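You operate a simulated robot arm through the tools that you are given. There is no shell and no other tool. Be economical: measure what you need, move in short steps, check, and stop when the job is done.

Carry out the task below with a simulated robot arm. There is one attempt and no reset: what you move stays moved.

## Task
Lower the frame on to the timbers, then swing arm D right out.
Fine: stop the lift as soon as its pads let go and put the release lever back to HOLD; leave the arm's pin in till then.

The check looks at the end state, three seconds after you hand in, the way a careful person would. Anything else that was tipped, shoved, dropped, spilled or broken makes it a failure.

## Robot
A 7-joint arm with a two-finger parallel gripper on a trunk, on a base that drives. Base frame: it is fixed to the floor where the robot stands at the start and does not move with it; the origin is under the middle of the robot, x ahead of it, y to its left, z up. Units: mm, rad, N and s.
With the tool pointing down near the work surface it reaches from about 160 to 720 mm from the robot's upright axis, wherever it stands. Its first joint turns from -2.897 to 2.897 rad. Places, roughly: lift arm d [800, 700, 1100]; lift arm e [1300, 600, 1100]; lock pin d [800, 500, 1300]; release lever [900, 0, 800]. Payload 1.57 kg.
Tool frame: the origin (TCP) lies between the finger pads and is the grasp point; the fingertips stand 30 mm ahead of it; z points along the fingers, y is the line along which they close. Largest opening 110 mm; finger width 24, thickness 12; the body of the gripper, 48 by 112 mm, starts 78 mm behind the TCP.
Orientation is told as [roll, pitch, yaw] about the base's x, y, z axes, in that order, counted from this pose: with the fingers straight down and closing along the base's y, the tool's x points along the base's -x, its y along +y and its z along -z.

## Interface
- The arm moves only by the tool servo_tool. Its argument "moves" is a list of rows, each an object (a shift or turn left out is 0, a gripper value left out holds the last) with "offset": the shift along the tool's x, y, z in mm, a list of three; "delta_rot": the turn, a rotation vector about the tool's x, y, z in rad, a list of three. In form: [{"offset": [dx, dy, dz], "delta_rot": [rx, ry, rz]}, ...]. A call has 1 to 20 rows; each row is the pose to reach, as a shift and turn from the pose commanded when the call began, along the tool's axes at that moment. "gripper" is the opening, from 0 (shut) to 1 (fully open), set as the call begins (left out, the last holds). A row lasts 0.2 s, in which the tool goes at most 50 mm and 0.15 rad; a call with a longer step from one row to the next is refused whole, and so is a gripper value outside its range. Where a pose cannot be reached the arm comes as near as it can. A force on the tool above 60 N (or 10 N above the force at the start of the call, whichever is more), or a blocked arm, ends the call early, and 0.2 s more pass. The fingers move at their own pace (about 45 mm/s each) and stop on an object; they squeeze with about 30 N. The grip force told is the motor's: it shows also when the fingers shut on nothing. Time passes only in rows, and 0.2 s behind the last, so rows that repeat a pose let the fingers close. It gives the time, the measured TCP pose, the force on the tool (base axes), the opening and the grip force at its end, in the units of the frame above (readings bear some noise), with the torque about the TCP (base axes, N m) and any sound that the robot's microphone picked up.
- Cameras (640 x 400 px; columns grow to the right, rows downward): "scene" is now at [25.8, 186.4, 1380.1]; the picture's right is [0.33, -0.94, 0.00], its down [-0.29, -0.10, -0.95] and it looks along [0.90, 0.32, -0.31] (base axes); focal length 252 px, centre (320, 200). "wrist" rides on the gripper at [70, 16, -141] in the tool frame; the picture's right is [-0.23, 0.97, 0.00], its down [-0.86, -0.20, -0.48] and it looks along [-0.47, -0.11, 0.88] (tool axes); focal length 222 px, centre (320, 200). There is no depth. A picture from a camera that has moved, and an enlarged one, comes with that camera's place and axes in the base frame and with its lens.
- camera(camera): a new picture of that camera. It takes no simulated time.
- move_column(by): slides the trunk up (or, below 0, down) by that many mm; the arm and the scene camera ride with it, the base frame stays. It gives what a move gives, with no picture.
- steer(legs): drives the robot by 1 to 6 legs, each [ahead, turn to the left] in mm and rad, along the robot's own axes; the way and the turn of a leg run together, so that a leg with both is an arc; at most 1500 mm and 3.142 rad a leg. The arm and the cameras ride along, it lands a little off, and it stops where it bumps. It gives what a move gives.
- head_to(pan, tilt): turns the head with the scene camera to pan (to the left, within 2.705 rad either way) and tilt (down, from -0.506 to 1.204), counted from straight ahead of the robot. It gives what a move gives.
- close_up(camera, box): a new picture of the part [left, top, right, bottom] of that camera's present view, enlarged. It takes no simulated time.
- hand_in(): hands the job in; it is judged then, once.

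Go step by step. Nothing tells you exact positions but the pictures and the camera data: compare them with the known pose of the tool, close in by small moves and look again before you grip or let go. The budget is 120 turns and 78 pictures, counting those below and the enlarged ones. Unless the task says otherwise, let go and move clear before handing in, and close with one line.

The tools are called after "Call:" by a JSON object that holds its "name" and its "arguments". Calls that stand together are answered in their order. servo_tool: Moves the arm, as the interface text tells. Its arguments: {"type":"object","properties":{"moves":{"type":"array","items":{"type":"object","properties":{"offset":{"type":"array","items":{"type":"number"}},"delta_rot":{"type":"array","items":{"type":"number"}}}}},"gripper":{"type":"number"}},"required":["moves"]} The other tools are called the same way: move_column (by) slides the trunk up or down; steer (legs) drives the base; head_to (pan, tilt) turns the head that bears the scene camera; camera (camera) takes a picture; close_up (camera, box) takes an enlarged picture of a part of a camera's view; hand_in () hands the job in.

At the start:

```text
time_s: 0.0
position: [455.7, 155.8, 999.8]
tool_rot: [-0.001, 0.0, 0.0]
force: [0.5, 0.0, 0.3]
ft_torque: [-0.01, 0.03, 0.0]
grip_width: 110.0
grasp_force: 0.1
trunk travel left (down, up): [-275.0, 315.0]
robot x, y, heading: [-0.9, -2.0, -0.003]
head pan, tilt: [0.34, 0.314]
```

scene: 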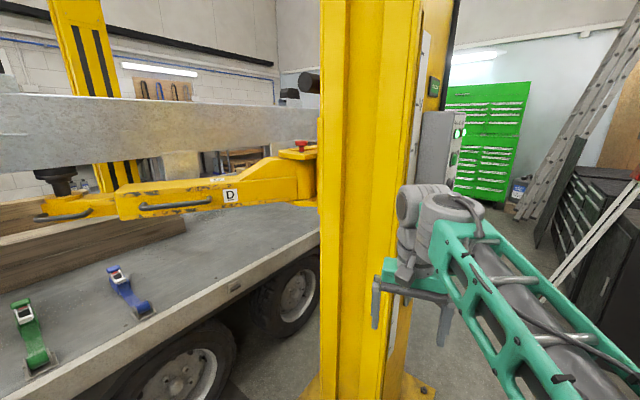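
wrist: 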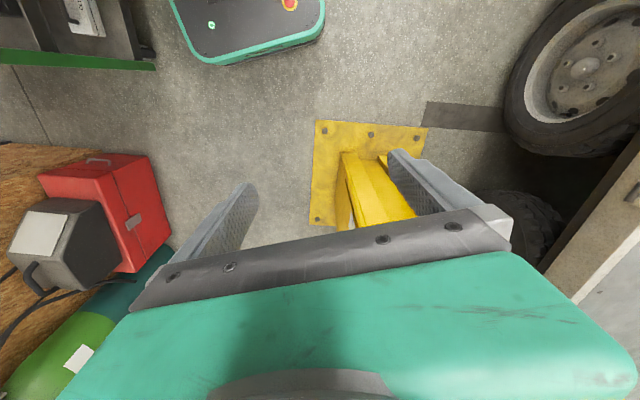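

I see a yellow lift post ahead, with arm D to the left under a grey frame, timbers on a truck bed beneath, and a control box on the post's right side. First I look around more closely.

Call:
{"name": "close_up", "arguments": {"camera": "scene", "box": [0, 80, 340, 300]}}

Call:
{"name": "close_up", "arguments": {"camera": "scene", "box": [380, 60, 540, 200]}}

Call:
{"name": "head_to", "arguments": {"pan": 0.0, "tilt": 0.5}}

Call:
{"name": "camera", "arguments": {"camera": "scene"}}

```text
1.82 times, centred on (170, 190) of scene
camera zoom: at [25.8, 186.4, 1380.1], right [0.33, -0.94, 0.0], down [-0.29, -0.1, -0.95], along [0.9, 0.32, -0.31], focal length 457 px, centre (593, 218)
```

zoom: 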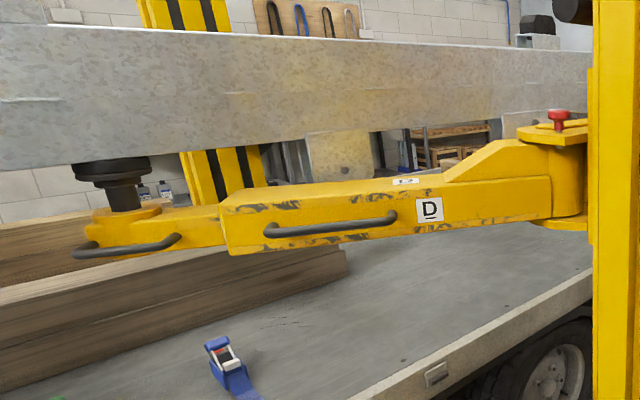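

```text
2.86 times, centred on (460, 130) of scene
camera zoom: at [25.8, 186.4, 1380.1], right [0.33, -0.94, 0.0], down [-0.29, -0.1, -0.95], along [0.9, 0.32, -0.31], focal length 718 px, centre (-80, 400)
```

zoom: 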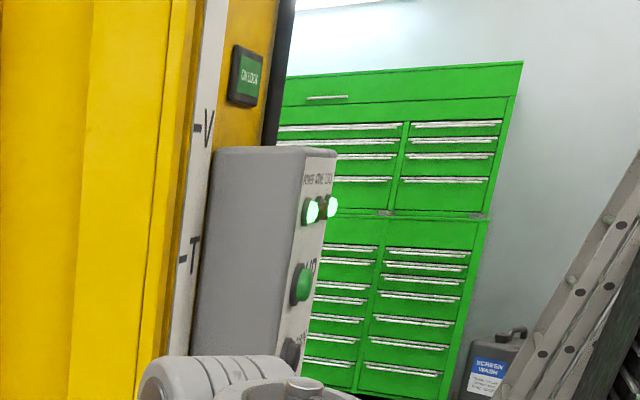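

```text
time_s: 0.8
position: [455.3, 156.2, 1000.1]
tool_rot: [-0.001, 0.0, 0.0]
force: [0.4, -0.1, -0.2]
ft_torque: [0.01, -0.02, 0.02]
grip_width: 110.0
grasp_force: 0.0
trunk travel left (down, up): [-275.0, 315.0]
robot x, y, heading: [-3.2, -0.5, 0.002]
head pan, tilt: [0.0, 0.499]
```

```text
73 pictures are left
camera scene: at [28.8, 155.2, 1362.9], right [0.0, -1.0, 0.0], down [-0.48, 0.0, -0.88], along [0.88, 0.0, -0.48], focal length 252 px, centre (320, 200)
```

scene: 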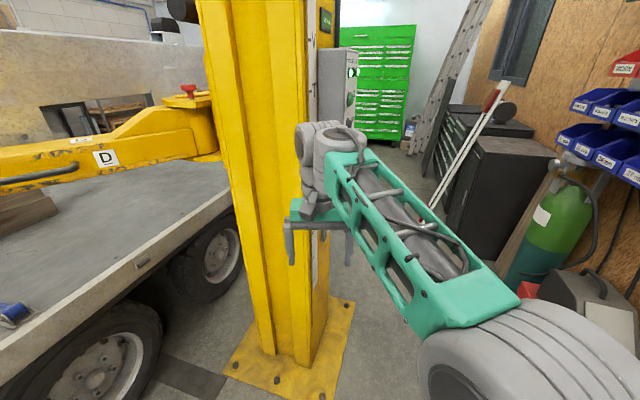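

The control box is on the post's outer (-y) side. I look around on the right to see how much room there is to drive over there.

Call:
{"name": "head_to", "arguments": {"pan": -0.7, "tilt": 0.7}}

Call:
{"name": "camera", "arguments": {"camera": "scene"}}

Call:
{"name": "head_to", "arguments": {"pan": 1.0, "tilt": 0.5}}

Call:
{"name": "camera", "arguments": {"camera": "scene"}}

```text
time_s: 1.9
position: [454.8, 155.4, 1000.6]
tool_rot: [0.0, 0.0, 0.0]
force: [1.1, 0.2, -0.1]
ft_torque: [-0.03, 0.03, 0.0]
grip_width: 109.8
grasp_force: 0.1
trunk travel left (down, up): [-275.0, 315.0]
robot x, y, heading: [-1.2, 3.0, -0.001]
head pan, tilt: [-0.7, 0.7]
```

```text
72 pictures are left
camera scene: at [2.8, 100.5, 1345.2], right [-0.64, -0.77, 0.0], down [-0.49, 0.41, -0.77], along [0.59, -0.49, -0.64], focal length 252 px, centre (320, 200)
```

scene: 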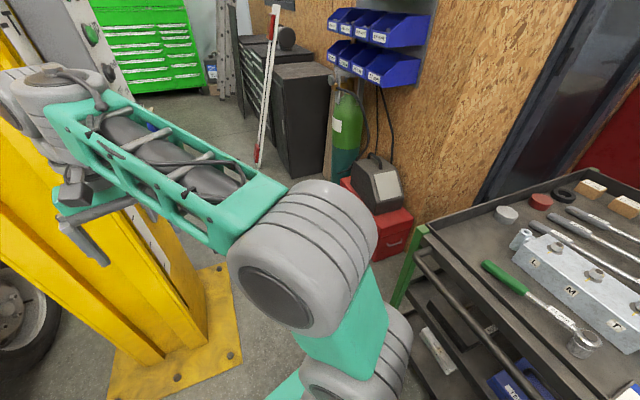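

```text
time_s: 3.6
position: [456.0, 156.9, 1000.0]
tool_rot: [0.001, 0.001, 0.0]
force: [-0.6, -0.1, 0.4]
ft_torque: [-0.02, 0.03, 0.02]
grip_width: 110.1
grasp_force: 0.0
trunk travel left (down, up): [-275.0, 315.0]
robot x, y, heading: [-0.3, 1.6, -0.001]
head pan, tilt: [1.0, 0.499]
```

```text
71 pictures are left
camera scene: at [-13.0, 231.7, 1362.9], right [0.84, -0.54, 0.0], down [-0.26, -0.4, -0.88], along [0.47, 0.74, -0.48], focal length 252 px, centre (320, 200)
```

scene: 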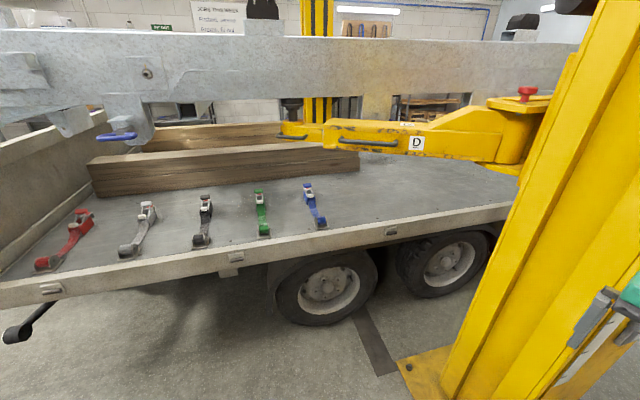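

The lift is turned about 0.33 rad from my axes, with the panel facing roughly (-0.33, -0.94), and a tool cart stands at my right around (180, -410). I tuck the arm, drive ahead and look at the panel.

Call:
{"name": "servo_tool", "arguments": {"moves": [{"offset": [22, -38, 0]}, {"offset": [44, -76, 0]}, {"offset": [66, -114, 0]}, {"offset": [88, -152, 0]}, {"offset": [110, -190, 0]}, {"offset": [130, -225, 0]}, {"offset": [150, -255, 0]}]}}

Call:
{"name": "head_to", "arguments": {"pan": -0.1, "tilt": 0.5}}

Call:
{"name": "camera", "arguments": {"camera": "scene"}}

```text
time_s: 5.2
position: [303.9, -96.3, 1002.2]
tool_rot: [0.0, 0.001, 0.0]
force: [-0.1, 0.1, -1.3]
ft_torque: [-0.01, 0.01, -0.02]
grip_width: 110.0
grasp_force: 0.1
trunk travel left (down, up): [-275.0, 315.0]
robot x, y, heading: [2.1, 2.8, -0.003]
head pan, tilt: [1.0, 0.499]
```

```text
time_s: 6.6
position: [304.4, -95.9, 1000.6]
tool_rot: [0.0, -0.001, 0.0]
force: [0.8, 0.1, 0.0]
ft_torque: [0.02, -0.01, -0.03]
grip_width: 109.9
grasp_force: 0.1
trunk travel left (down, up): [-275.0, 315.0]
robot x, y, heading: [0.1, 2.2, -0.001]
head pan, tilt: [-0.099, 0.499]
```

```text
70 pictures are left
camera scene: at [28.3, 146.2, 1362.9], right [-0.1, -1.0, 0.0], down [-0.48, 0.05, -0.88], along [0.87, -0.09, -0.48], focal length 252 px, centre (320, 200)
```

scene: 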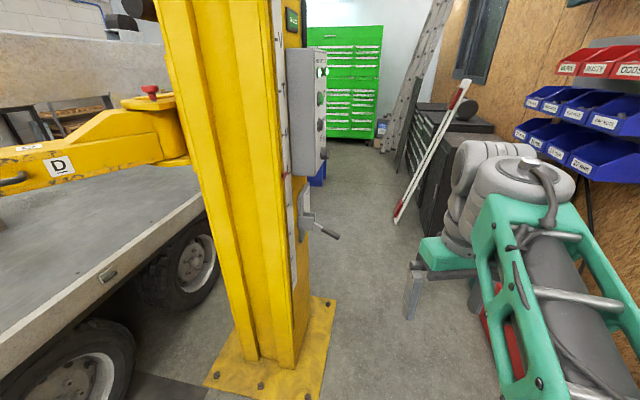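

The release lever shows now at about (320, 230). I zoom in on it and on the panel.

Call:
{"name": "close_up", "arguments": {"camera": "scene", "box": [265, 170, 365, 270]}}

Call:
{"name": "close_up", "arguments": {"camera": "scene", "box": [260, 0, 350, 190]}}

Call:
{"name": "steer", "arguments": {"legs": [[250, 0], [0, -0.7], [220, 0]]}}

Call:
{"name": "head_to", "arguments": {"pan": 1.0, "tilt": 0.4}}

Call:
{"name": "camera", "arguments": {"camera": "scene"}}

```text
4.00 times, centred on (315, 220) of scene
camera zoom: at [28.3, 146.2, 1362.9], right [-0.1, -1.0, 0.0], down [-0.48, 0.05, -0.88], along [0.87, -0.09, -0.48], focal length 1006 px, centre (340, 120)
```

zoom: 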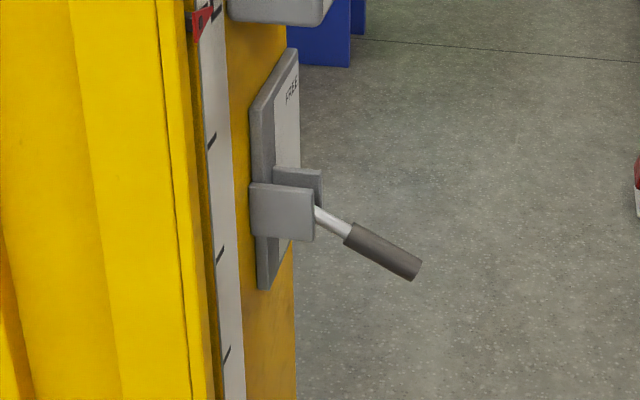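

```text
2.11 times, centred on (305, 95) of scene
camera zoom: at [28.3, 146.2, 1362.9], right [-0.1, -1.0, 0.0], down [-0.48, 0.05, -0.88], along [0.87, -0.09, -0.48], focal length 529 px, centre (352, 421)
```

zoom: 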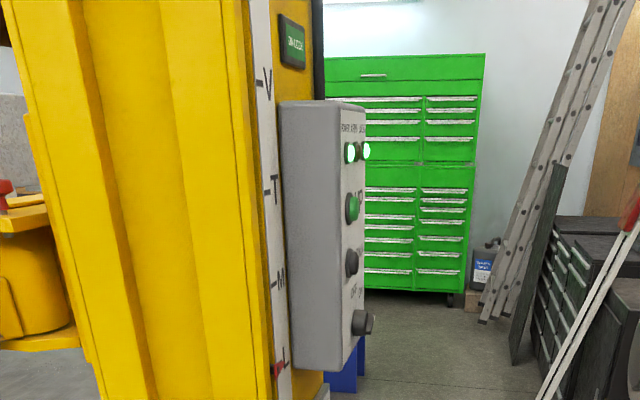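

```text
time_s: 11.5
position: [582.3, -409.6, 1001.0]
tool_rot: [-0.001, 0.0, -0.694]
force: [0.2, 0.7, -0.6]
ft_torque: [0.02, -0.03, 0.02]
grip_width: 109.9
grasp_force: 0.0
trunk travel left (down, up): [-275.0, 315.0]
robot x, y, heading: [408.7, -141.7, -0.692]
head pan, tilt: [-0.099, 0.499]
```

```text
time_s: 12.8
position: [582.1, -410.5, 1001.5]
tool_rot: [0.001, 0.0, -0.691]
force: [-0.2, -0.2, 0.1]
ft_torque: [-0.01, 0.01, -0.02]
grip_width: 110.5
grasp_force: 0.0
trunk travel left (down, up): [-275.0, 315.0]
robot x, y, heading: [412.2, -140.3, -0.693]
head pan, tilt: [1.0, 0.4]
```

```text
67 pictures are left
camera scene: at [548.1, 45.1, 1372.0], right [0.3, -0.95, 0.0], down [-0.37, -0.12, -0.92], along [0.88, 0.28, -0.39], focal length 252 px, centre (320, 200)
```

scene: 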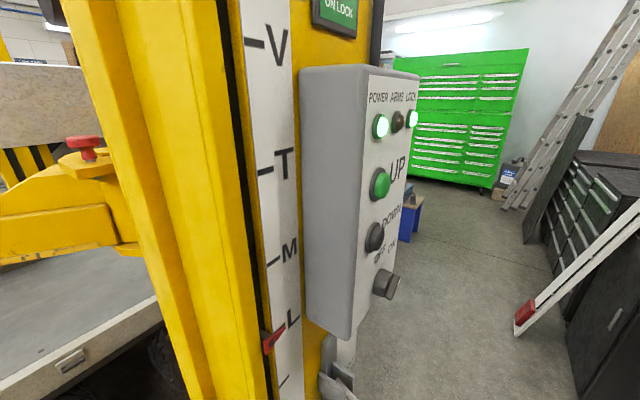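

The panel shows POWER, ARMS and LOCK lamps, UP and DOWN buttons, a knob below, and an "ON LOCK" sign; the height pointer is near L. I drive a bit further and turn to face it.

Call:
{"name": "steer", "arguments": {"legs": [[200, 0], [0, 1.3]]}}

Call:
{"name": "head_to", "arguments": {"pan": 0.2, "tilt": 0.5}}

Call:
{"name": "camera", "arguments": {"camera": "scene"}}

```text
time_s: 17.7
position: [866.7, -167.3, 1001.1]
tool_rot: [-0.001, 0.001, 0.634]
force: [0.0, -0.8, 0.1]
ft_torque: [0.0, 0.04, 0.01]
grip_width: 109.8
grasp_force: 0.0
trunk travel left (down, up): [-275.0, 315.0]
robot x, y, heading: [565.5, -272.3, 0.634]
head pan, tilt: [1.0, 0.4]
```

```text
time_s: 18.8
position: [865.5, -167.2, 1001.5]
tool_rot: [-0.001, -0.001, 0.632]
force: [1.2, 0.6, 0.3]
ft_torque: [0.0, -0.02, -0.03]
grip_width: 109.9
grasp_force: 0.0
trunk travel left (down, up): [-275.0, 315.0]
robot x, y, heading: [560.9, -270.4, 0.627]
head pan, tilt: [0.201, 0.499]
```

```text
66 pictures are left
camera scene: at [482.6, -111.7, 1362.9], right [0.74, -0.67, 0.0], down [-0.32, -0.35, -0.88], along [0.59, 0.65, -0.48], focal length 252 px, centre (320, 200)
```

scene: 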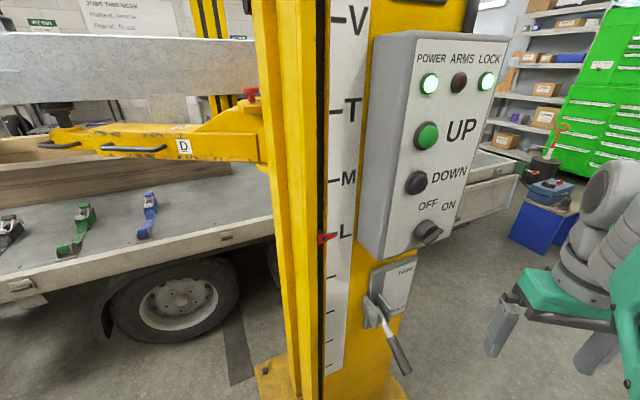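

A good view of panel, lever, pin and arm at once. I zoom on the panel, the lever and the sign area.

Call:
{"name": "close_up", "arguments": {"camera": "scene", "box": [310, 0, 520, 131]}}

Call:
{"name": "close_up", "arguments": {"camera": "scene", "box": [300, 200, 480, 390]}}

Call:
{"name": "close_up", "arguments": {"camera": "scene", "box": [0, 60, 280, 235]}}

Call:
{"name": "head_to", "arguments": {"pan": 0.3, "tilt": -0.1}}

Call:
{"name": "camera", "arguments": {"camera": "scene"}}

```text
3.05 times, centred on (415, 66) of scene
camera zoom: at [482.6, -111.7, 1362.9], right [0.74, -0.67, 0.0], down [-0.32, -0.35, -0.88], along [0.59, 0.65, -0.48], focal length 766 px, centre (30, 610)
```

zoom: 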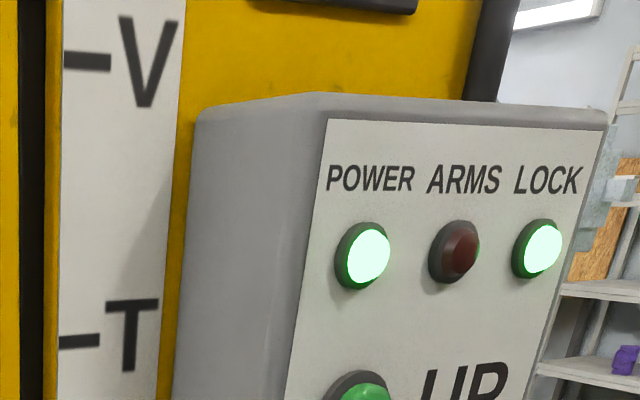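

```text
2.11 times, centred on (390, 295) of scene
camera zoom: at [482.6, -111.7, 1362.9], right [0.74, -0.67, 0.0], down [-0.32, -0.35, -0.88], along [0.59, 0.65, -0.48], focal length 529 px, centre (173, 0)
```

zoom: 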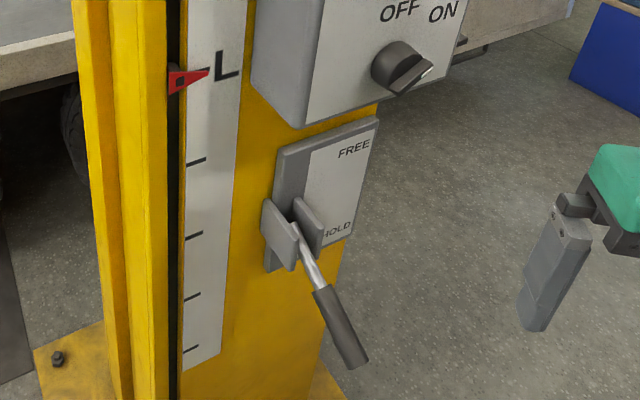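

```text
2.29 times, centred on (140, 148) of scene
camera zoom: at [482.6, -111.7, 1362.9], right [0.74, -0.67, 0.0], down [-0.32, -0.35, -0.88], along [0.59, 0.65, -0.48], focal length 575 px, centre (731, 320)
```

zoom: 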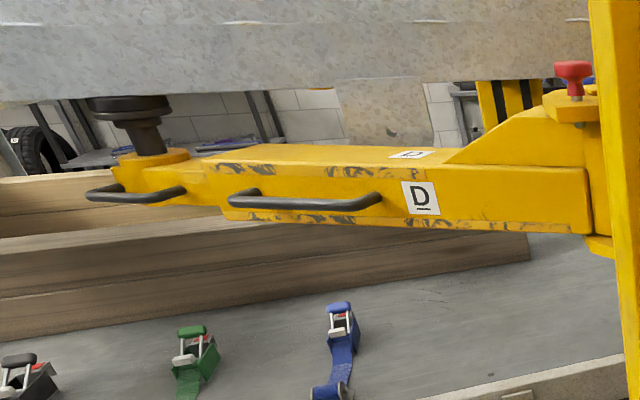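

```text
time_s: 19.8
position: [866.6, -167.7, 1000.4]
tool_rot: [0.001, -0.001, 0.632]
force: [0.2, -0.7, 0.0]
ft_torque: [-0.03, 0.02, 0.03]
grip_width: 110.1
grasp_force: 0.0
trunk travel left (down, up): [-275.0, 315.0]
robot x, y, heading: [563.8, -269.4, 0.633]
head pan, tilt: [0.3, -0.099]
```

```text
62 pictures are left
camera scene: at [473.3, -109.1, 1417.8], right [0.8, -0.6, 0.0], down [0.06, 0.08, -1.0], along [0.59, 0.8, 0.1], focal length 252 px, centre (320, 200)
```

scene: 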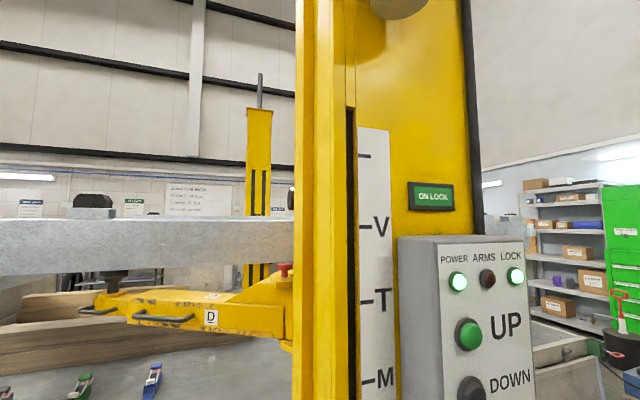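

A job sheet is on the wall; I zoom in on it in case it explains the marks, and on the frame ends and the timber.

Call:
{"name": "close_up", "arguments": {"camera": "scene", "box": [150, 170, 300, 264]}}

Call:
{"name": "head_to", "arguments": {"pan": 0.8, "tilt": 0.3}}

Call:
{"name": "camera", "arguments": {"camera": "scene"}}

```text
4.26 times, centred on (225, 217) of scene
camera zoom: at [473.3, -109.1, 1417.8], right [0.8, -0.6, 0.0], down [0.06, 0.08, -1.0], along [0.59, 0.8, 0.1], focal length 1070 px, centre (724, 128)
```

zoom: 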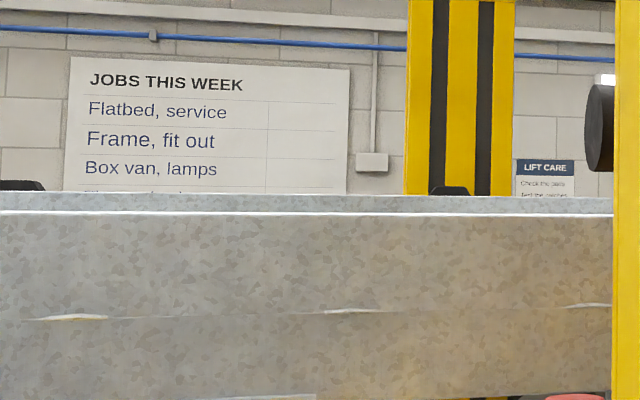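

```text
time_s: 20.7
position: [867.4, -167.2, 1001.0]
tool_rot: [0.0, 0.0, 0.631]
force: [0.0, -0.2, 0.7]
ft_torque: [-0.01, -0.01, 0.01]
grip_width: 110.1
grasp_force: 0.1
trunk travel left (down, up): [-275.0, 315.0]
robot x, y, heading: [564.2, -268.1, 0.636]
head pan, tilt: [0.799, 0.3]
```

```text
60 pictures are left
camera scene: at [434.4, -86.6, 1381.4], right [0.99, -0.14, 0.0], down [-0.04, -0.29, -0.96], along [0.13, 0.95, -0.3], focal length 252 px, centre (320, 200)
```

scene: 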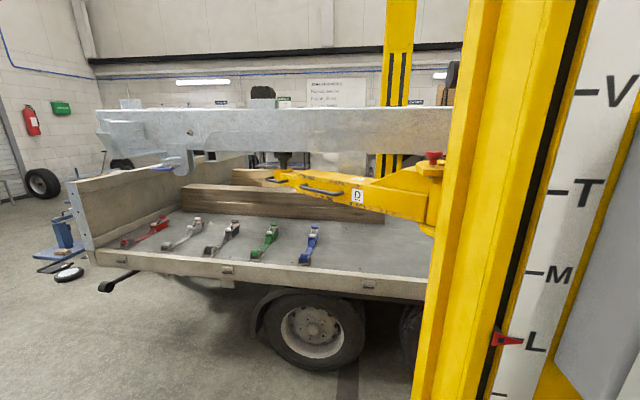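

All needed pieces are visible. From two views: UP button ≈ (862, 65, 1265), DOWN ≈ (862, 66, 1186), lever grip from ≈ (856, 50, 781) to (837, -14, 750). I turn the tool to yaw 1.234 and then level it to point at the panel, while closing the fingers.

Call:
{"name": "servo_tool", "arguments": {"moves": [{"delta_rot": [0, 0, -0.12]}, {"delta_rot": [0, 0, -0.24]}, {"delta_rot": [0, 0, -0.36]}, {"delta_rot": [0, 0, -0.48]}, {"delta_rot": [0, 0, -0.602]}], "gripper": 0}}

Call:
{"name": "servo_tool", "arguments": {"moves": [{"delta_rot": [0, -0.143, 0]}, {"delta_rot": [0, -0.286, 0]}, {"delta_rot": [0, -0.428, 0]}, {"delta_rot": [0, -0.571, 0]}, {"delta_rot": [0, -0.714, 0]}, {"delta_rot": [0, -0.857, 0]}, {"delta_rot": [0, -1.0, 0]}, {"delta_rot": [0, -1.142, 0]}, {"delta_rot": [0, -1.285, 0]}, {"delta_rot": [0, -1.428, 0]}, {"delta_rot": [0, -1.5708, 0]}, {"delta_rot": [0, -1.5708, 0]}]}}

Call:
{"name": "head_to", "arguments": {"pan": 0.1, "tilt": 0.45}}

Call:
{"name": "camera", "arguments": {"camera": "scene"}}

```text
time_s: 21.9
position: [864.7, -165.7, 1001.5]
tool_rot: [0.0, -0.003, 1.235]
force: [0.5, -0.4, -0.2]
ft_torque: [0.03, -0.04, 0.01]
grip_width: 4.0
grasp_force: 0.0
trunk travel left (down, up): [-275.0, 315.0]
robot x, y, heading: [564.8, -267.8, 0.631]
head pan, tilt: [0.799, 0.3]
```

```text
time_s: 22.8
position: [881.1, -106.4, 939.4]
tool_rot: [0.177, -0.359, 1.346]
force: [0.4, 0.6, -0.1]
ft_torque: [0.01, 0.05, 0.02]
grip_width: 0.1
grasp_force: 20.9
out of reach, approached as far as the arm can: row 4
trunk travel left (down, up): [-275.0, 315.0]
robot x, y, heading: [562.4, -268.5, 0.63]
head pan, tilt: [0.799, 0.3]
stopped in row 4: the arm was blocked; the commanded pose is now the measured one
```

```text
time_s: 23.9
position: [880.9, -105.3, 940.3]
tool_rot: [0.189, -0.348, 1.347]
force: [0.0, 0.2, 0.4]
ft_torque: [0.04, -0.01, -0.01]
grip_width: 0.0
grasp_force: 21.5
trunk travel left (down, up): [-275.0, 315.0]
robot x, y, heading: [563.6, -272.8, 0.635]
head pan, tilt: [0.099, 0.45]
```

```text
59 pictures are left
camera scene: at [504.8, -107.3, 1359.8], right [0.67, -0.74, 0.0], down [-0.33, -0.3, -0.89], along [0.66, 0.6, -0.45], focal length 252 px, centre (320, 200)
```

scene: 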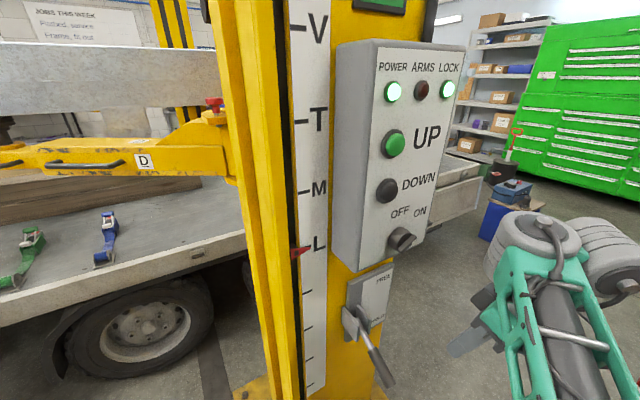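

The arm hit a joint limit for lack of room; I need to stand further back from the panel along its normal, near (660, -500). I check the floor there first.

Call:
{"name": "head_to", "arguments": {"pan": -1.6, "tilt": 0.8}}

Call:
{"name": "camera", "arguments": {"camera": "scene"}}

```text
time_s: 25.6
position: [879.3, -105.9, 939.2]
tool_rot: [0.206, -0.336, 1.342]
force: [1.0, 0.2, -1.0]
ft_torque: [0.01, -0.03, -0.04]
grip_width: 0.0
grasp_force: 21.5
trunk travel left (down, up): [-275.0, 315.0]
robot x, y, heading: [566.5, -272.3, 0.632]
head pan, tilt: [-1.6, 0.799]
```

```text
58 pictures are left
camera scene: at [480.2, -236.3, 1335.7], right [-0.82, -0.57, 0.01], down [-0.41, 0.59, -0.7], along [0.39, -0.58, -0.72], focal length 252 px, centre (320, 200)
```

scene: 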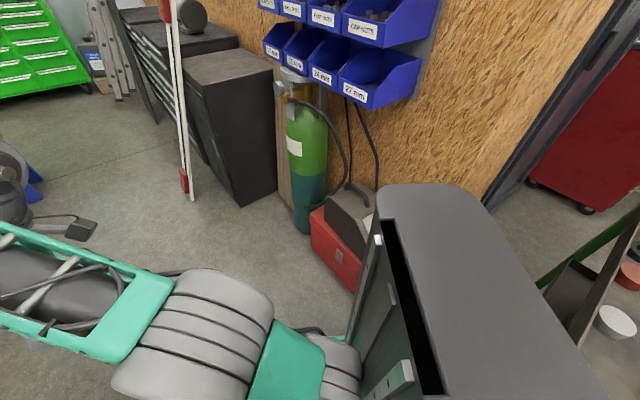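

The floor there is free up to a red tool box about 920 mm out from the panel. I turn right, drive 280 mm, and line up parallel to the panel so the arm works to the left with more room.

Call:
{"name": "steer", "arguments": {"legs": [[0, -1.332], [280, 0], [0, 0.36]]}}

Call:
{"name": "head_to", "arguments": {"pan": 1.5, "tilt": 0.5}}

Call:
{"name": "camera", "arguments": {"camera": "scene"}}

```text
time_s: 31.9
position: [1094.8, -599.4, 935.3]
tool_rot: [0.221, -0.326, 0.397]
force: [-0.3, 0.2, -0.2]
ft_torque: [0.05, -0.03, -0.03]
grip_width: 0.1
grasp_force: 21.0
trunk travel left (down, up): [-275.0, 315.0]
robot x, y, heading: [774.0, -439.8, -0.308]
head pan, tilt: [-1.6, 0.799]
```

```text
time_s: 34.6
position: [1094.5, -597.9, 931.3]
tool_rot: [0.233, -0.318, 0.393]
force: [-0.6, -0.7, -0.6]
ft_torque: [0.02, 0.02, 0.02]
grip_width: 0.0
grasp_force: 21.1
trunk travel left (down, up): [-275.0, 315.0]
robot x, y, heading: [776.0, -439.8, -0.308]
head pan, tilt: [1.499, 0.499]
```

```text
57 pictures are left
camera scene: at [808.3, -192.0, 1363.5], right [0.93, -0.37, -0.01], down [-0.18, -0.44, -0.88], along [0.32, 0.82, -0.48], focal length 252 px, centre (320, 200)
```

scene: 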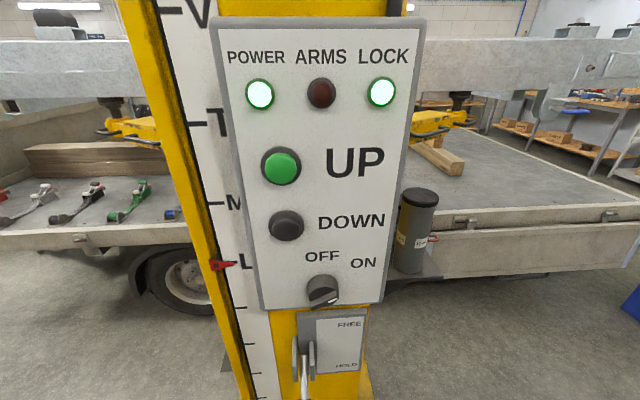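

The robot now stands about 500 mm in front of the panel with a frontal view, and the button positions agree with the earlier estimates. I bring the tool vertical first.

Call:
{"name": "servo_tool", "arguments": {"moves": [{"delta_rot": [0.08, 0.106, 0.012]}, {"delta_rot": [0.155, 0.212, 0.025]}, {"delta_rot": [0.233, 0.318, 0.037]}, {"delta_rot": [0.233, 0.318, 0.037]}]}}

```text
time_s: 35.6
position: [1086.4, -596.8, 938.0]
tool_rot: [-0.019, -0.014, 0.392]
force: [-0.3, 0.5, -0.4]
ft_torque: [-0.05, -0.03, -0.01]
grip_width: 0.2
grasp_force: 21.2
trunk travel left (down, up): [-275.0, 315.0]
robot x, y, heading: [774.0, -437.0, -0.31]
head pan, tilt: [1.499, 0.499]
```

The tool is vertical again. I swing it round to stand in front of the panel, yawing to 1.234 on the way.

Call:
{"name": "servo_tool", "arguments": {"moves": [{"offset": [4, 45, 0], "delta_rot": [0, 0, -0.065]}, {"offset": [8, 90, 0], "delta_rot": [0, 0, -0.13]}, {"offset": [12, 135, 0], "delta_rot": [0, 0, -0.195]}, {"offset": [17, 180, 0], "delta_rot": [0, 0, -0.26]}, {"offset": [21, 225, 0], "delta_rot": [0, 0, -0.325]}, {"offset": [25, 270, 0], "delta_rot": [0, 0, -0.39]}, {"offset": [29, 315, 0], "delta_rot": [0, 0, -0.455]}, {"offset": [33, 360, 0], "delta_rot": [0, 0, -0.52]}, {"offset": [37, 405, 0], "delta_rot": [0, 0, -0.585]}, {"offset": [42, 450, 0], "delta_rot": [0, 0, -0.65]}, {"offset": [46, 495, 0], "delta_rot": [0, 0, -0.715]}, {"offset": [50, 540, 0], "delta_rot": [0, 0, -0.78]}, {"offset": [54, 585, 0], "delta_rot": [0, 0, -0.842]}, {"offset": [54, 585, 0], "delta_rot": [0, 0, -0.842]}]}}

Call:
{"name": "camera", "arguments": {"camera": "scene"}}

```text
time_s: 38.8
position: [849.6, -76.5, 948.6]
tool_rot: [-0.002, -0.038, 1.129]
force: [-0.2, 0.3, -0.1]
ft_torque: [0.02, -0.01, 0.03]
grip_width: 0.0
grasp_force: 21.3
trunk travel left (down, up): [-275.0, 315.0]
robot x, y, heading: [778.5, -443.6, -0.308]
head pan, tilt: [1.499, 0.499]
stopped in row 14: the arm was blocked; the commanded pose is now the measured one
```

```text
56 pictures are left
camera scene: at [797.7, -189.1, 1362.9], right [0.93, -0.37, 0.0], down [-0.18, -0.44, -0.88], along [0.32, 0.82, -0.48], focal length 252 px, centre (320, 200)
```

scene: 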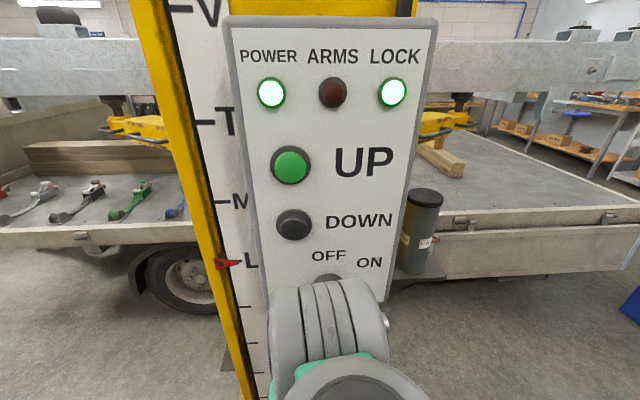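

The move stopped a bit short, at (850, -77, 949) — likely a joint limit or a link touching. I look down at the arm to see.

Call:
{"name": "head_to", "arguments": {"pan": 1.2, "tilt": 1.1}}

Call:
{"name": "camera", "arguments": {"camera": "scene"}}

Call:
{"name": "camera", "arguments": {"camera": "wrist"}}

```text
time_s: 39.8
position: [848.1, -77.5, 949.6]
tool_rot: [-0.002, -0.038, 1.13]
force: [-0.8, 0.6, 0.6]
ft_torque: [-0.03, -0.02, 0.0]
grip_width: 0.0
grasp_force: 21.0
trunk travel left (down, up): [-275.0, 315.0]
robot x, y, heading: [775.3, -442.6, -0.308]
head pan, tilt: [1.201, 1.1]
```

```text
55 pictures are left
camera scene: at [803.6, -224.4, 1315.2], right [0.78, -0.63, 0.0], down [-0.56, -0.69, -0.45], along [0.28, 0.35, -0.89], focal length 252 px, centre (320, 200)
```

scene: 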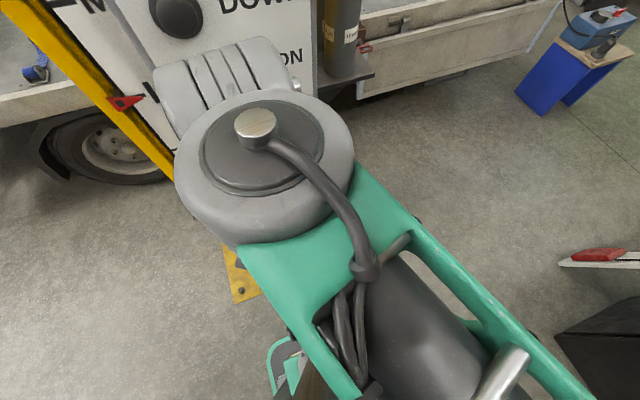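

```text
54 pictures are left
camera wrist: at [801.8, -138.6, 1087.4], right [-0.78, 0.62, 0.01], down [0.54, 0.67, 0.51], along [0.31, 0.41, -0.86], focal length 222 px, centre (320, 200)
```

wrist: 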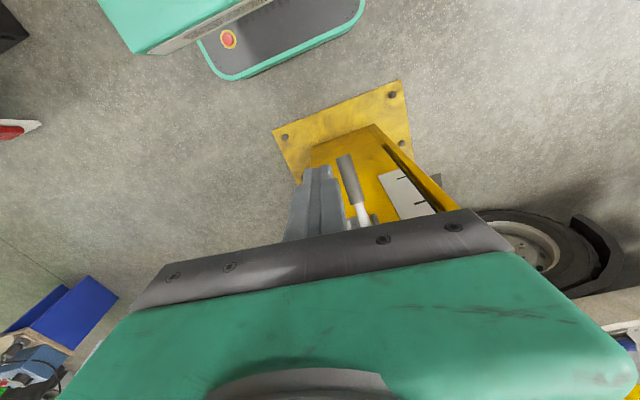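

The wrist is right in front of the box and may have touched it. I back straight off from the panel by 100 mm and re-check the knob and lamps.

Call:
{"name": "servo_tool", "arguments": {"moves": [{"offset": [33, -3, 0]}, {"offset": [66, -6, 0]}, {"offset": [100, -10, 0]}, {"offset": [100, -10, 0]}]}}

Call:
{"name": "head_to", "arguments": {"pan": 1.5, "tilt": 0.6}}

Call:
{"name": "camera", "arguments": {"camera": "scene"}}

```text
time_s: 40.7
position: [860.8, -171.9, 934.0]
tool_rot: [-0.023, -0.009, 0.974]
force: [0.4, 0.3, -0.4]
ft_torque: [0.01, 0.02, 0.01]
grip_width: 0.0
grasp_force: 21.5
trunk travel left (down, up): [-275.0, 315.0]
robot x, y, heading: [776.7, -437.4, -0.306]
head pan, tilt: [1.201, 1.1]
stopped in row 4: the arm was blocked; the commanded pose is now the measured one
```

```text
time_s: 41.6
position: [861.5, -171.5, 933.6]
tool_rot: [-0.022, -0.012, 0.975]
force: [-0.2, 0.0, -0.4]
ft_torque: [-0.03, 0.0, 0.0]
grip_width: 0.2
grasp_force: 21.3
trunk travel left (down, up): [-275.0, 315.0]
robot x, y, heading: [777.4, -440.1, -0.304]
head pan, tilt: [1.499, 0.6]
```

```text
53 pictures are left
camera scene: at [796.8, -191.6, 1353.7], right [0.93, -0.37, 0.0], down [-0.21, -0.53, -0.82], along [0.31, 0.77, -0.57], focal length 252 px, centre (320, 200)
```

scene: 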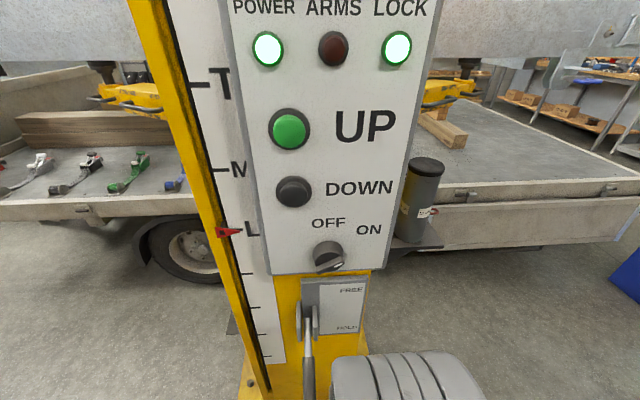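

Nothing was disturbed. The arm seems to be hindered by the robot's own head mast on its left side, so I bring the tool back ahead of the robot and then turn the robot to face the panel.

Call:
{"name": "servo_tool", "arguments": {"moves": [{"offset": [18, -39, 0], "delta_rot": [0, 0, 0.128]}, {"offset": [36, -77, 0], "delta_rot": [0, 0, 0.256]}, {"offset": [54, -116, 0], "delta_rot": [0, 0, 0.384]}, {"offset": [71, -154, 0], "delta_rot": [0, 0, 0.512]}, {"offset": [89, -193, 0], "delta_rot": [0, 0, 0.64]}, {"offset": [107, -231, 0], "delta_rot": [0, 0, 0.768]}, {"offset": [125, -270, 0], "delta_rot": [0, 0, 0.896]}, {"offset": [142, -308, 0], "delta_rot": [0, 0, 1.024]}, {"offset": [160, -347, 0], "delta_rot": [0, 0, 1.152]}, {"offset": [178, -386, 0], "delta_rot": [0, 0, 1.28]}, {"offset": [178, -386, 0], "delta_rot": [0, 0, 1.28]}]}}

Call:
{"name": "steer", "arguments": {"legs": [[0, 1.54]]}}

```text
time_s: 43.6
position: [1044.7, -414.5, 942.5]
tool_rot: [0.003, -0.043, 0.205]
force: [-0.4, 0.4, -0.1]
ft_torque: [0.04, 0.01, -0.01]
grip_width: 0.1
grasp_force: 20.9
trunk travel left (down, up): [-275.0, 315.0]
robot x, y, heading: [777.7, -437.8, -0.308]
head pan, tilt: [1.499, 0.6]
stopped in row 9: the arm was blocked; the commanded pose is now the measured one
```

```text
time_s: 47.6
position: [776.6, -171.2, 942.1]
tool_rot: [0.002, -0.045, 1.679]
force: [0.3, 0.1, -0.2]
ft_torque: [0.02, -0.01, 0.02]
grip_width: 0.1
grasp_force: 21.4
trunk travel left (down, up): [-275.0, 315.0]
robot x, y, heading: [776.5, -440.4, 1.168]
head pan, tilt: [1.499, 0.6]
```

The robot faces the panel now. I look at the arm's shape before going on.

Call:
{"name": "head_to", "arguments": {"pan": -0.3, "tilt": 0.8}}

Call:
{"name": "camera", "arguments": {"camera": "scene"}}

```text
time_s: 49.4
position: [776.3, -171.0, 942.8]
tool_rot: [0.003, -0.048, 1.68]
force: [0.2, 1.0, -0.4]
ft_torque: [-0.02, -0.01, 0.01]
grip_width: 0.2
grasp_force: 21.2
trunk travel left (down, up): [-275.0, 315.0]
robot x, y, heading: [773.6, -441.0, 1.171]
head pan, tilt: [-0.3, 0.799]
```

```text
52 pictures are left
camera scene: at [660.6, -372.8, 1337.0], right [0.77, -0.64, 0.0], down [-0.46, -0.55, -0.7], along [0.45, 0.53, -0.72], focal length 252 px, centre (320, 200)
```

scene: 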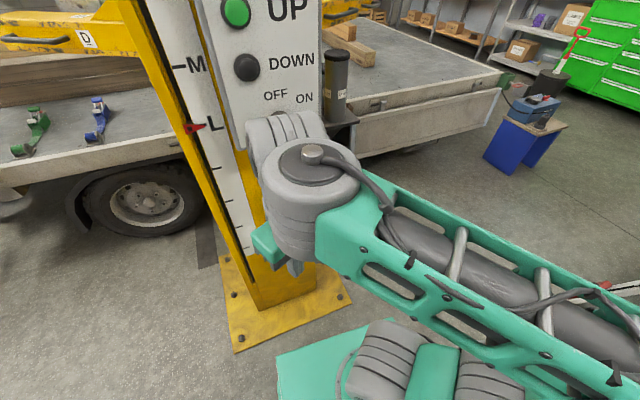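

The forearm comes in from the right with the wrist close in front of the box. I back off 60 mm for room and square up to the panel.

Call:
{"name": "steer", "arguments": {"legs": [[-60, 0.0], [0, 0.063]]}}

Call:
{"name": "servo_tool", "arguments": {"moves": [{"delta_rot": [0, 0, 0.13]}, {"delta_rot": [0, 0, 0.26]}, {"delta_rot": [0, 0, 0.39]}, {"delta_rot": [0, 0, 0.5]}, {"delta_rot": [0, 0, 0.5]}]}}

```text
time_s: 50.8
position: [735.0, -227.8, 943.1]
tool_rot: [0.003, -0.045, 1.744]
force: [-0.5, 0.4, 0.0]
ft_torque: [0.0, -0.02, -0.04]
grip_width: 0.1
grasp_force: 21.0
trunk travel left (down, up): [-275.0, 315.0]
robot x, y, heading: [751.6, -494.0, 1.235]
head pan, tilt: [-0.3, 0.799]
```

```text
time_s: 52.0
position: [735.3, -228.2, 942.3]
tool_rot: [0.027, -0.038, 1.243]
force: [-0.5, -0.1, -0.1]
ft_torque: [-0.02, 0.0, -0.01]
grip_width: 0.0
grasp_force: 21.6
trunk travel left (down, up): [-275.0, 315.0]
robot x, y, heading: [753.8, -495.4, 1.234]
head pan, tilt: [-0.3, 0.799]
```

Yaw is now square to the panel. I level the tool by swinging about the wrist, so the tip ends about 90 mm in front of the panel at z≈1140.

Call:
{"name": "servo_tool", "arguments": {"moves": [{"offset": [-26, -2, -2], "delta_rot": [0, -0.1309, 0]}, {"offset": [-52, -4, -7], "delta_rot": [0, -0.2618, 0]}, {"offset": [-77, -6, -15], "delta_rot": [0, -0.3927, 0]}, {"offset": [-100, -8, -27], "delta_rot": [0, -0.5236, 0]}, {"offset": [-122, -10, -41], "delta_rot": [0, -0.6545, 0]}, {"offset": [-141, -12, -59], "delta_rot": [0, -0.7854, 0]}, {"offset": [-159, -14, -78], "delta_rot": [0, -0.9163, 0]}, {"offset": [-173, -16, -100], "delta_rot": [0, -1.0472, 0]}, {"offset": [-185, -18, -123], "delta_rot": [0, -1.1781, 0]}, {"offset": [-193, -20, -148], "delta_rot": [0, -1.309, 0]}, {"offset": [-198, -22, -174], "delta_rot": [0, -1.4399, 0]}, {"offset": [-200, -24, -200], "delta_rot": [0, -1.5708, 0]}, {"offset": [-200, -24, -200], "delta_rot": [0, -1.5708, 0]}]}}

Call:
{"name": "camera", "arguments": {"camera": "scene"}}

```text
time_s: 54.8
position: [823.5, -52.6, 1149.4]
tool_rot: [2.577, -1.523, -1.332]
force: [0.2, -0.8, -0.3]
ft_torque: [0.0, 0.02, 0.01]
grip_width: 0.0
grasp_force: 20.7
trunk travel left (down, up): [-275.0, 315.0]
robot x, y, heading: [754.3, -495.6, 1.236]
head pan, tilt: [-0.3, 0.799]
```

```text
51 pictures are left
camera scene: at [633.0, -436.4, 1337.0], right [0.81, -0.59, 0.0], down [-0.42, -0.58, -0.7], along [0.41, 0.56, -0.72], focal length 252 px, centre (320, 200)
```

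scene: 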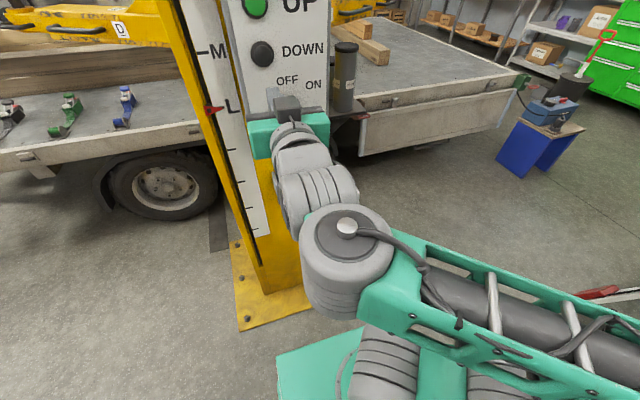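

The tool now points at the panel, tip about 95 mm away. I raise it in front of UP and approach to about 25 mm.

Call:
{"name": "servo_tool", "arguments": {"moves": [{"offset": [-40, 1, 0]}, {"offset": [-80, 2, 0]}, {"offset": [-117, 3, 0]}, {"offset": [-117, 3, 35]}, {"offset": [-117, 3, 68]}, {"offset": [-117, 3, 68]}]}}

Call:
{"name": "head_to", "arguments": {"pan": -0.1, "tilt": 0.4}}

Call:
{"name": "camera", "arguments": {"camera": "scene"}}

Call:
{"name": "camera", "arguments": {"camera": "wrist"}}

```text
time_s: 56.2
position: [843.5, 10.4, 1261.8]
tool_rot: [2.546, -1.539, -1.304]
force: [0.0, 0.5, 0.0]
ft_torque: [0.05, -0.02, -0.01]
grip_width: 0.0
grasp_force: 21.2
trunk travel left (down, up): [-275.0, 315.0]
robot x, y, heading: [752.3, -497.9, 1.235]
head pan, tilt: [-0.3, 0.799]
```

```text
time_s: 57.1
position: [841.8, 8.9, 1262.9]
tool_rot: [2.555, -1.538, -1.308]
force: [0.5, -0.9, -0.3]
ft_torque: [0.01, -0.01, -0.02]
grip_width: 0.0
grasp_force: 20.7
trunk travel left (down, up): [-275.0, 315.0]
robot x, y, heading: [753.9, -496.8, 1.236]
head pan, tilt: [-0.099, 0.4]
```

```text
50 pictures are left
camera scene: at [624.1, -417.3, 1372.0], right [0.91, -0.42, 0.0], down [-0.16, -0.35, -0.92], along [0.39, 0.84, -0.39], focal length 252 px, centre (320, 200)
```

scene: 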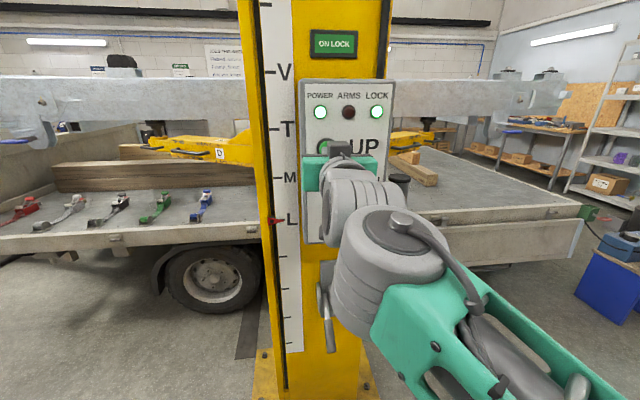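

```text
49 pictures are left
camera wrist: at [781.6, -117.4, 1189.6], right [-0.92, 0.3, 0.24], down [0.04, -0.54, 0.84], along [0.39, 0.78, 0.49], focal length 222 px, centre (320, 200)
```

wrist: 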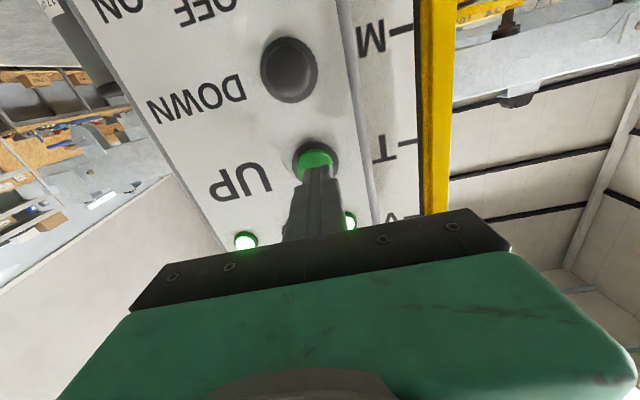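

The fingers line up with the UP button, about 25–30 mm away. I advance gently until contact.

Call:
{"name": "servo_tool", "arguments": {"moves": [{"offset": [0, 0, 10]}, {"offset": [0, 0, 18]}, {"offset": [0, 0, 22]}, {"offset": [0, 0, 26]}]}}

Call:
{"name": "close_up", "arguments": {"camera": "wrist", "box": [200, 100, 400, 260]}}

```text
time_s: 58.1
position: [853.5, 29.8, 1272.3]
tool_rot: [2.567, -1.522, -1.323]
force: [0.2, -1.9, -0.2]
ft_torque: [-0.04, 0.01, -0.02]
grip_width: 0.1
grasp_force: 21.2
trunk travel left (down, up): [-275.0, 315.0]
robot x, y, heading: [750.6, -494.2, 1.236]
head pan, tilt: [-0.099, 0.4]
```

```text
2.50 times, centred on (300, 180) of wrist
camera zoom: at [791.2, -96.4, 1196.4], right [-0.92, 0.3, 0.25], down [0.05, -0.56, 0.83], along [0.39, 0.77, 0.5], focal length 555 px, centre (370, 250)
```

zoom: 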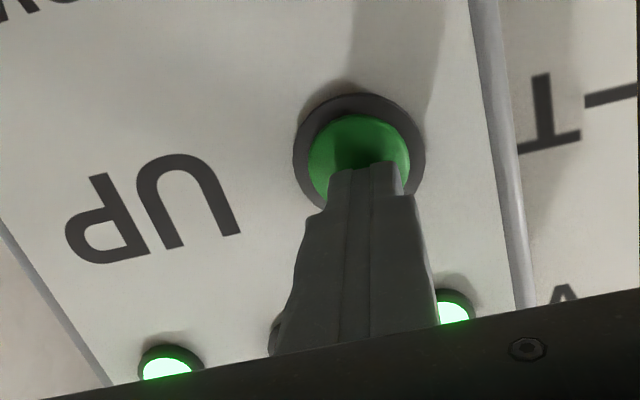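

Just about touching, though 8 mm high. I shift down and press in a few mm steps, then come off in the same call.

Call:
{"name": "servo_tool", "arguments": {"moves": [{"offset": [8, 0, -3]}, {"offset": [8, 0, 4]}, {"offset": [8, 0, 9]}, {"offset": [8, 0, 12]}, {"offset": [8, 0, 12]}, {"offset": [8, 0, -6]}]}}

Call:
{"name": "camera", "arguments": {"camera": "scene"}}

```text
time_s: 59.5
position: [850.2, 22.5, 1261.3]
tool_rot: [2.576, -1.523, -1.332]
force: [-0.2, -0.1, -0.4]
ft_torque: [0.02, -0.03, -0.01]
grip_width: 0.0
grasp_force: 21.7
trunk travel left (down, up): [-275.0, 315.0]
robot x, y, heading: [750.4, -492.1, 1.235]
head pan, tilt: [-0.099, 0.4]
```

```text
47 pictures are left
camera scene: at [624.3, -416.6, 1372.3], right [0.91, -0.42, 0.0], down [-0.16, -0.35, -0.92], along [0.39, 0.84, -0.39], focal length 252 px, centre (320, 200)
```

scene: 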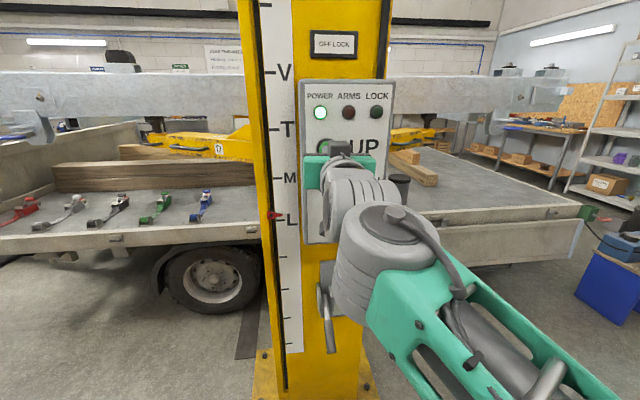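

The sign now reads OFF LOCK and the LOCK lamp is out. Next is the lever: I retract and go down in front of it, using column and arm.

Call:
{"name": "servo_tool", "arguments": {"moves": [{"offset": [0, 0, -45]}, {"offset": [0, 0, -90]}, {"offset": [0, 0, -110]}, {"offset": [45, 0, -110]}, {"offset": [90, 0, -110]}, {"offset": [135, 0, -110]}, {"offset": [180, 0, -110]}, {"offset": [225, 0, -110]}, {"offset": [270, 0, -110]}, {"offset": [270, 0, -110]}]}}

Call:
{"name": "move_column", "arguments": {"by": -220}}

Call:
{"name": "head_to", "arguments": {"pan": -0.1, "tilt": 0.6}}

Call:
{"name": "camera", "arguments": {"camera": "scene"}}

Call:
{"name": "camera", "arguments": {"camera": "wrist"}}

```text
time_s: 61.7
position: [811.1, -66.5, 992.0]
tool_rot: [2.571, -1.524, -1.325]
force: [-0.7, 0.4, -0.6]
ft_torque: [-0.02, 0.02, 0.04]
grip_width: 0.0
grasp_force: 21.2
trunk travel left (down, up): [-275.0, 315.0]
robot x, y, heading: [752.2, -499.7, 1.237]
head pan, tilt: [-0.099, 0.4]
```

```text
time_s: 64.0
position: [810.9, -66.7, 772.6]
tool_rot: [2.566, -1.524, -1.321]
force: [-0.2, -0.2, 0.0]
ft_torque: [0.03, 0.04, -0.01]
grip_width: 0.0
grasp_force: 21.8
trunk travel left (down, up): [-55.0, 535.0]
robot x, y, heading: [750.5, -495.7, 1.236]
head pan, tilt: [-0.099, 0.4]
```

```text
time_s: 64.7
position: [811.4, -66.5, 772.4]
tool_rot: [2.565, -1.524, -1.321]
force: [0.1, -0.5, 0.9]
ft_torque: [-0.04, 0.0, -0.01]
grip_width: 0.1
grasp_force: 21.1
trunk travel left (down, up): [-55.0, 535.0]
robot x, y, heading: [752.5, -497.0, 1.238]
head pan, tilt: [-0.099, 0.6]
```

```text
46 pictures are left
camera scene: at [622.3, -421.1, 1133.9], right [0.91, -0.42, 0.0], down [-0.24, -0.51, -0.83], along [0.35, 0.75, -0.56], focal length 252 px, centre (320, 200)
```

scene: 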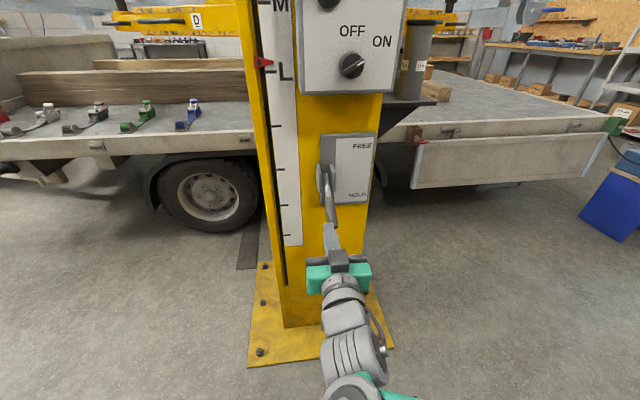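

```text
45 pictures are left
camera wrist: at [749.8, -193.1, 698.1], right [-0.92, 0.3, 0.25], down [0.05, -0.56, 0.83], along [0.39, 0.78, 0.5], focal length 222 px, centre (320, 200)
```

wrist: 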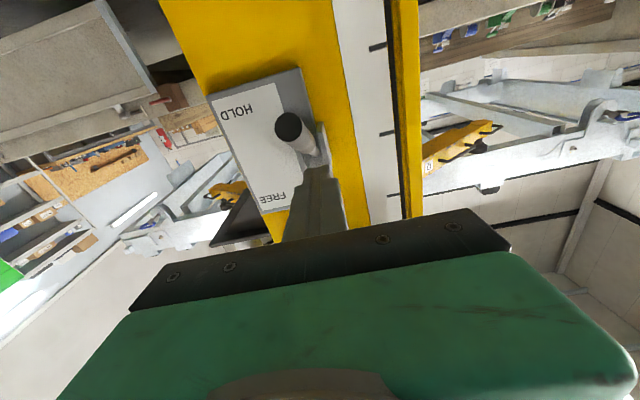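

The lever end is ≈ (841, -15, 748), slightly below and 11 mm right of the fingers. I go below it, slide under the handle and look again.

Call:
{"name": "servo_tool", "arguments": {"moves": [{"offset": [30, -6, 0]}, {"offset": [60, -11, 0]}, {"offset": [60, -11, 40]}, {"offset": [62, -11, 78]}, {"offset": [62, -11, 78]}]}}

Call:
{"name": "camera", "arguments": {"camera": "wrist"}}

Call:
{"name": "close_up", "arguments": {"camera": "scene", "box": [240, 110, 440, 300]}}

```text
time_s: 65.9
position: [848.2, 6.2, 713.0]
tool_rot: [2.555, -1.525, -1.313]
force: [-0.3, -2.6, -5.8]
ft_torque: [0.17, -0.02, 0.0]
grip_width: 0.1
grasp_force: 21.5
trunk travel left (down, up): [-55.0, 535.0]
robot x, y, heading: [757.1, -497.3, 1.235]
head pan, tilt: [-0.099, 0.6]
```

```text
44 pictures are left
camera wrist: at [787.2, -119.6, 636.9], right [-0.92, 0.3, 0.25], down [0.04, -0.55, 0.83], along [0.39, 0.78, 0.5], focal length 222 px, centre (320, 200)
```

wrist: 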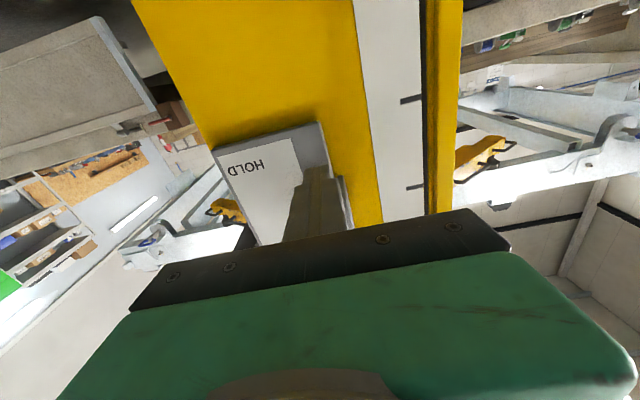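

```text
2.11 times, centred on (340, 205) of scene
camera zoom: at [622.4, -420.9, 1133.8], right [0.91, -0.42, 0.0], down [-0.24, -0.51, -0.83], along [0.35, 0.75, -0.56], focal length 529 px, centre (278, 190)
```

zoom: 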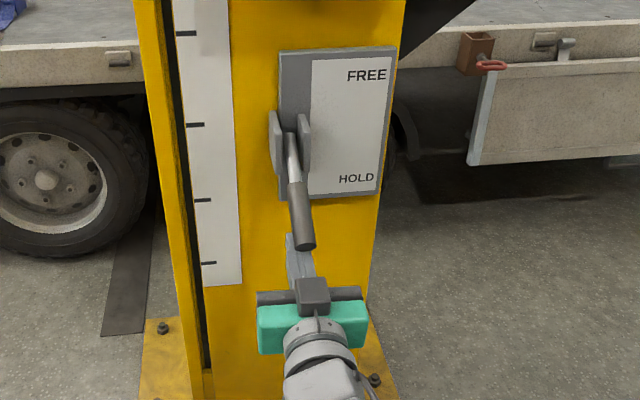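

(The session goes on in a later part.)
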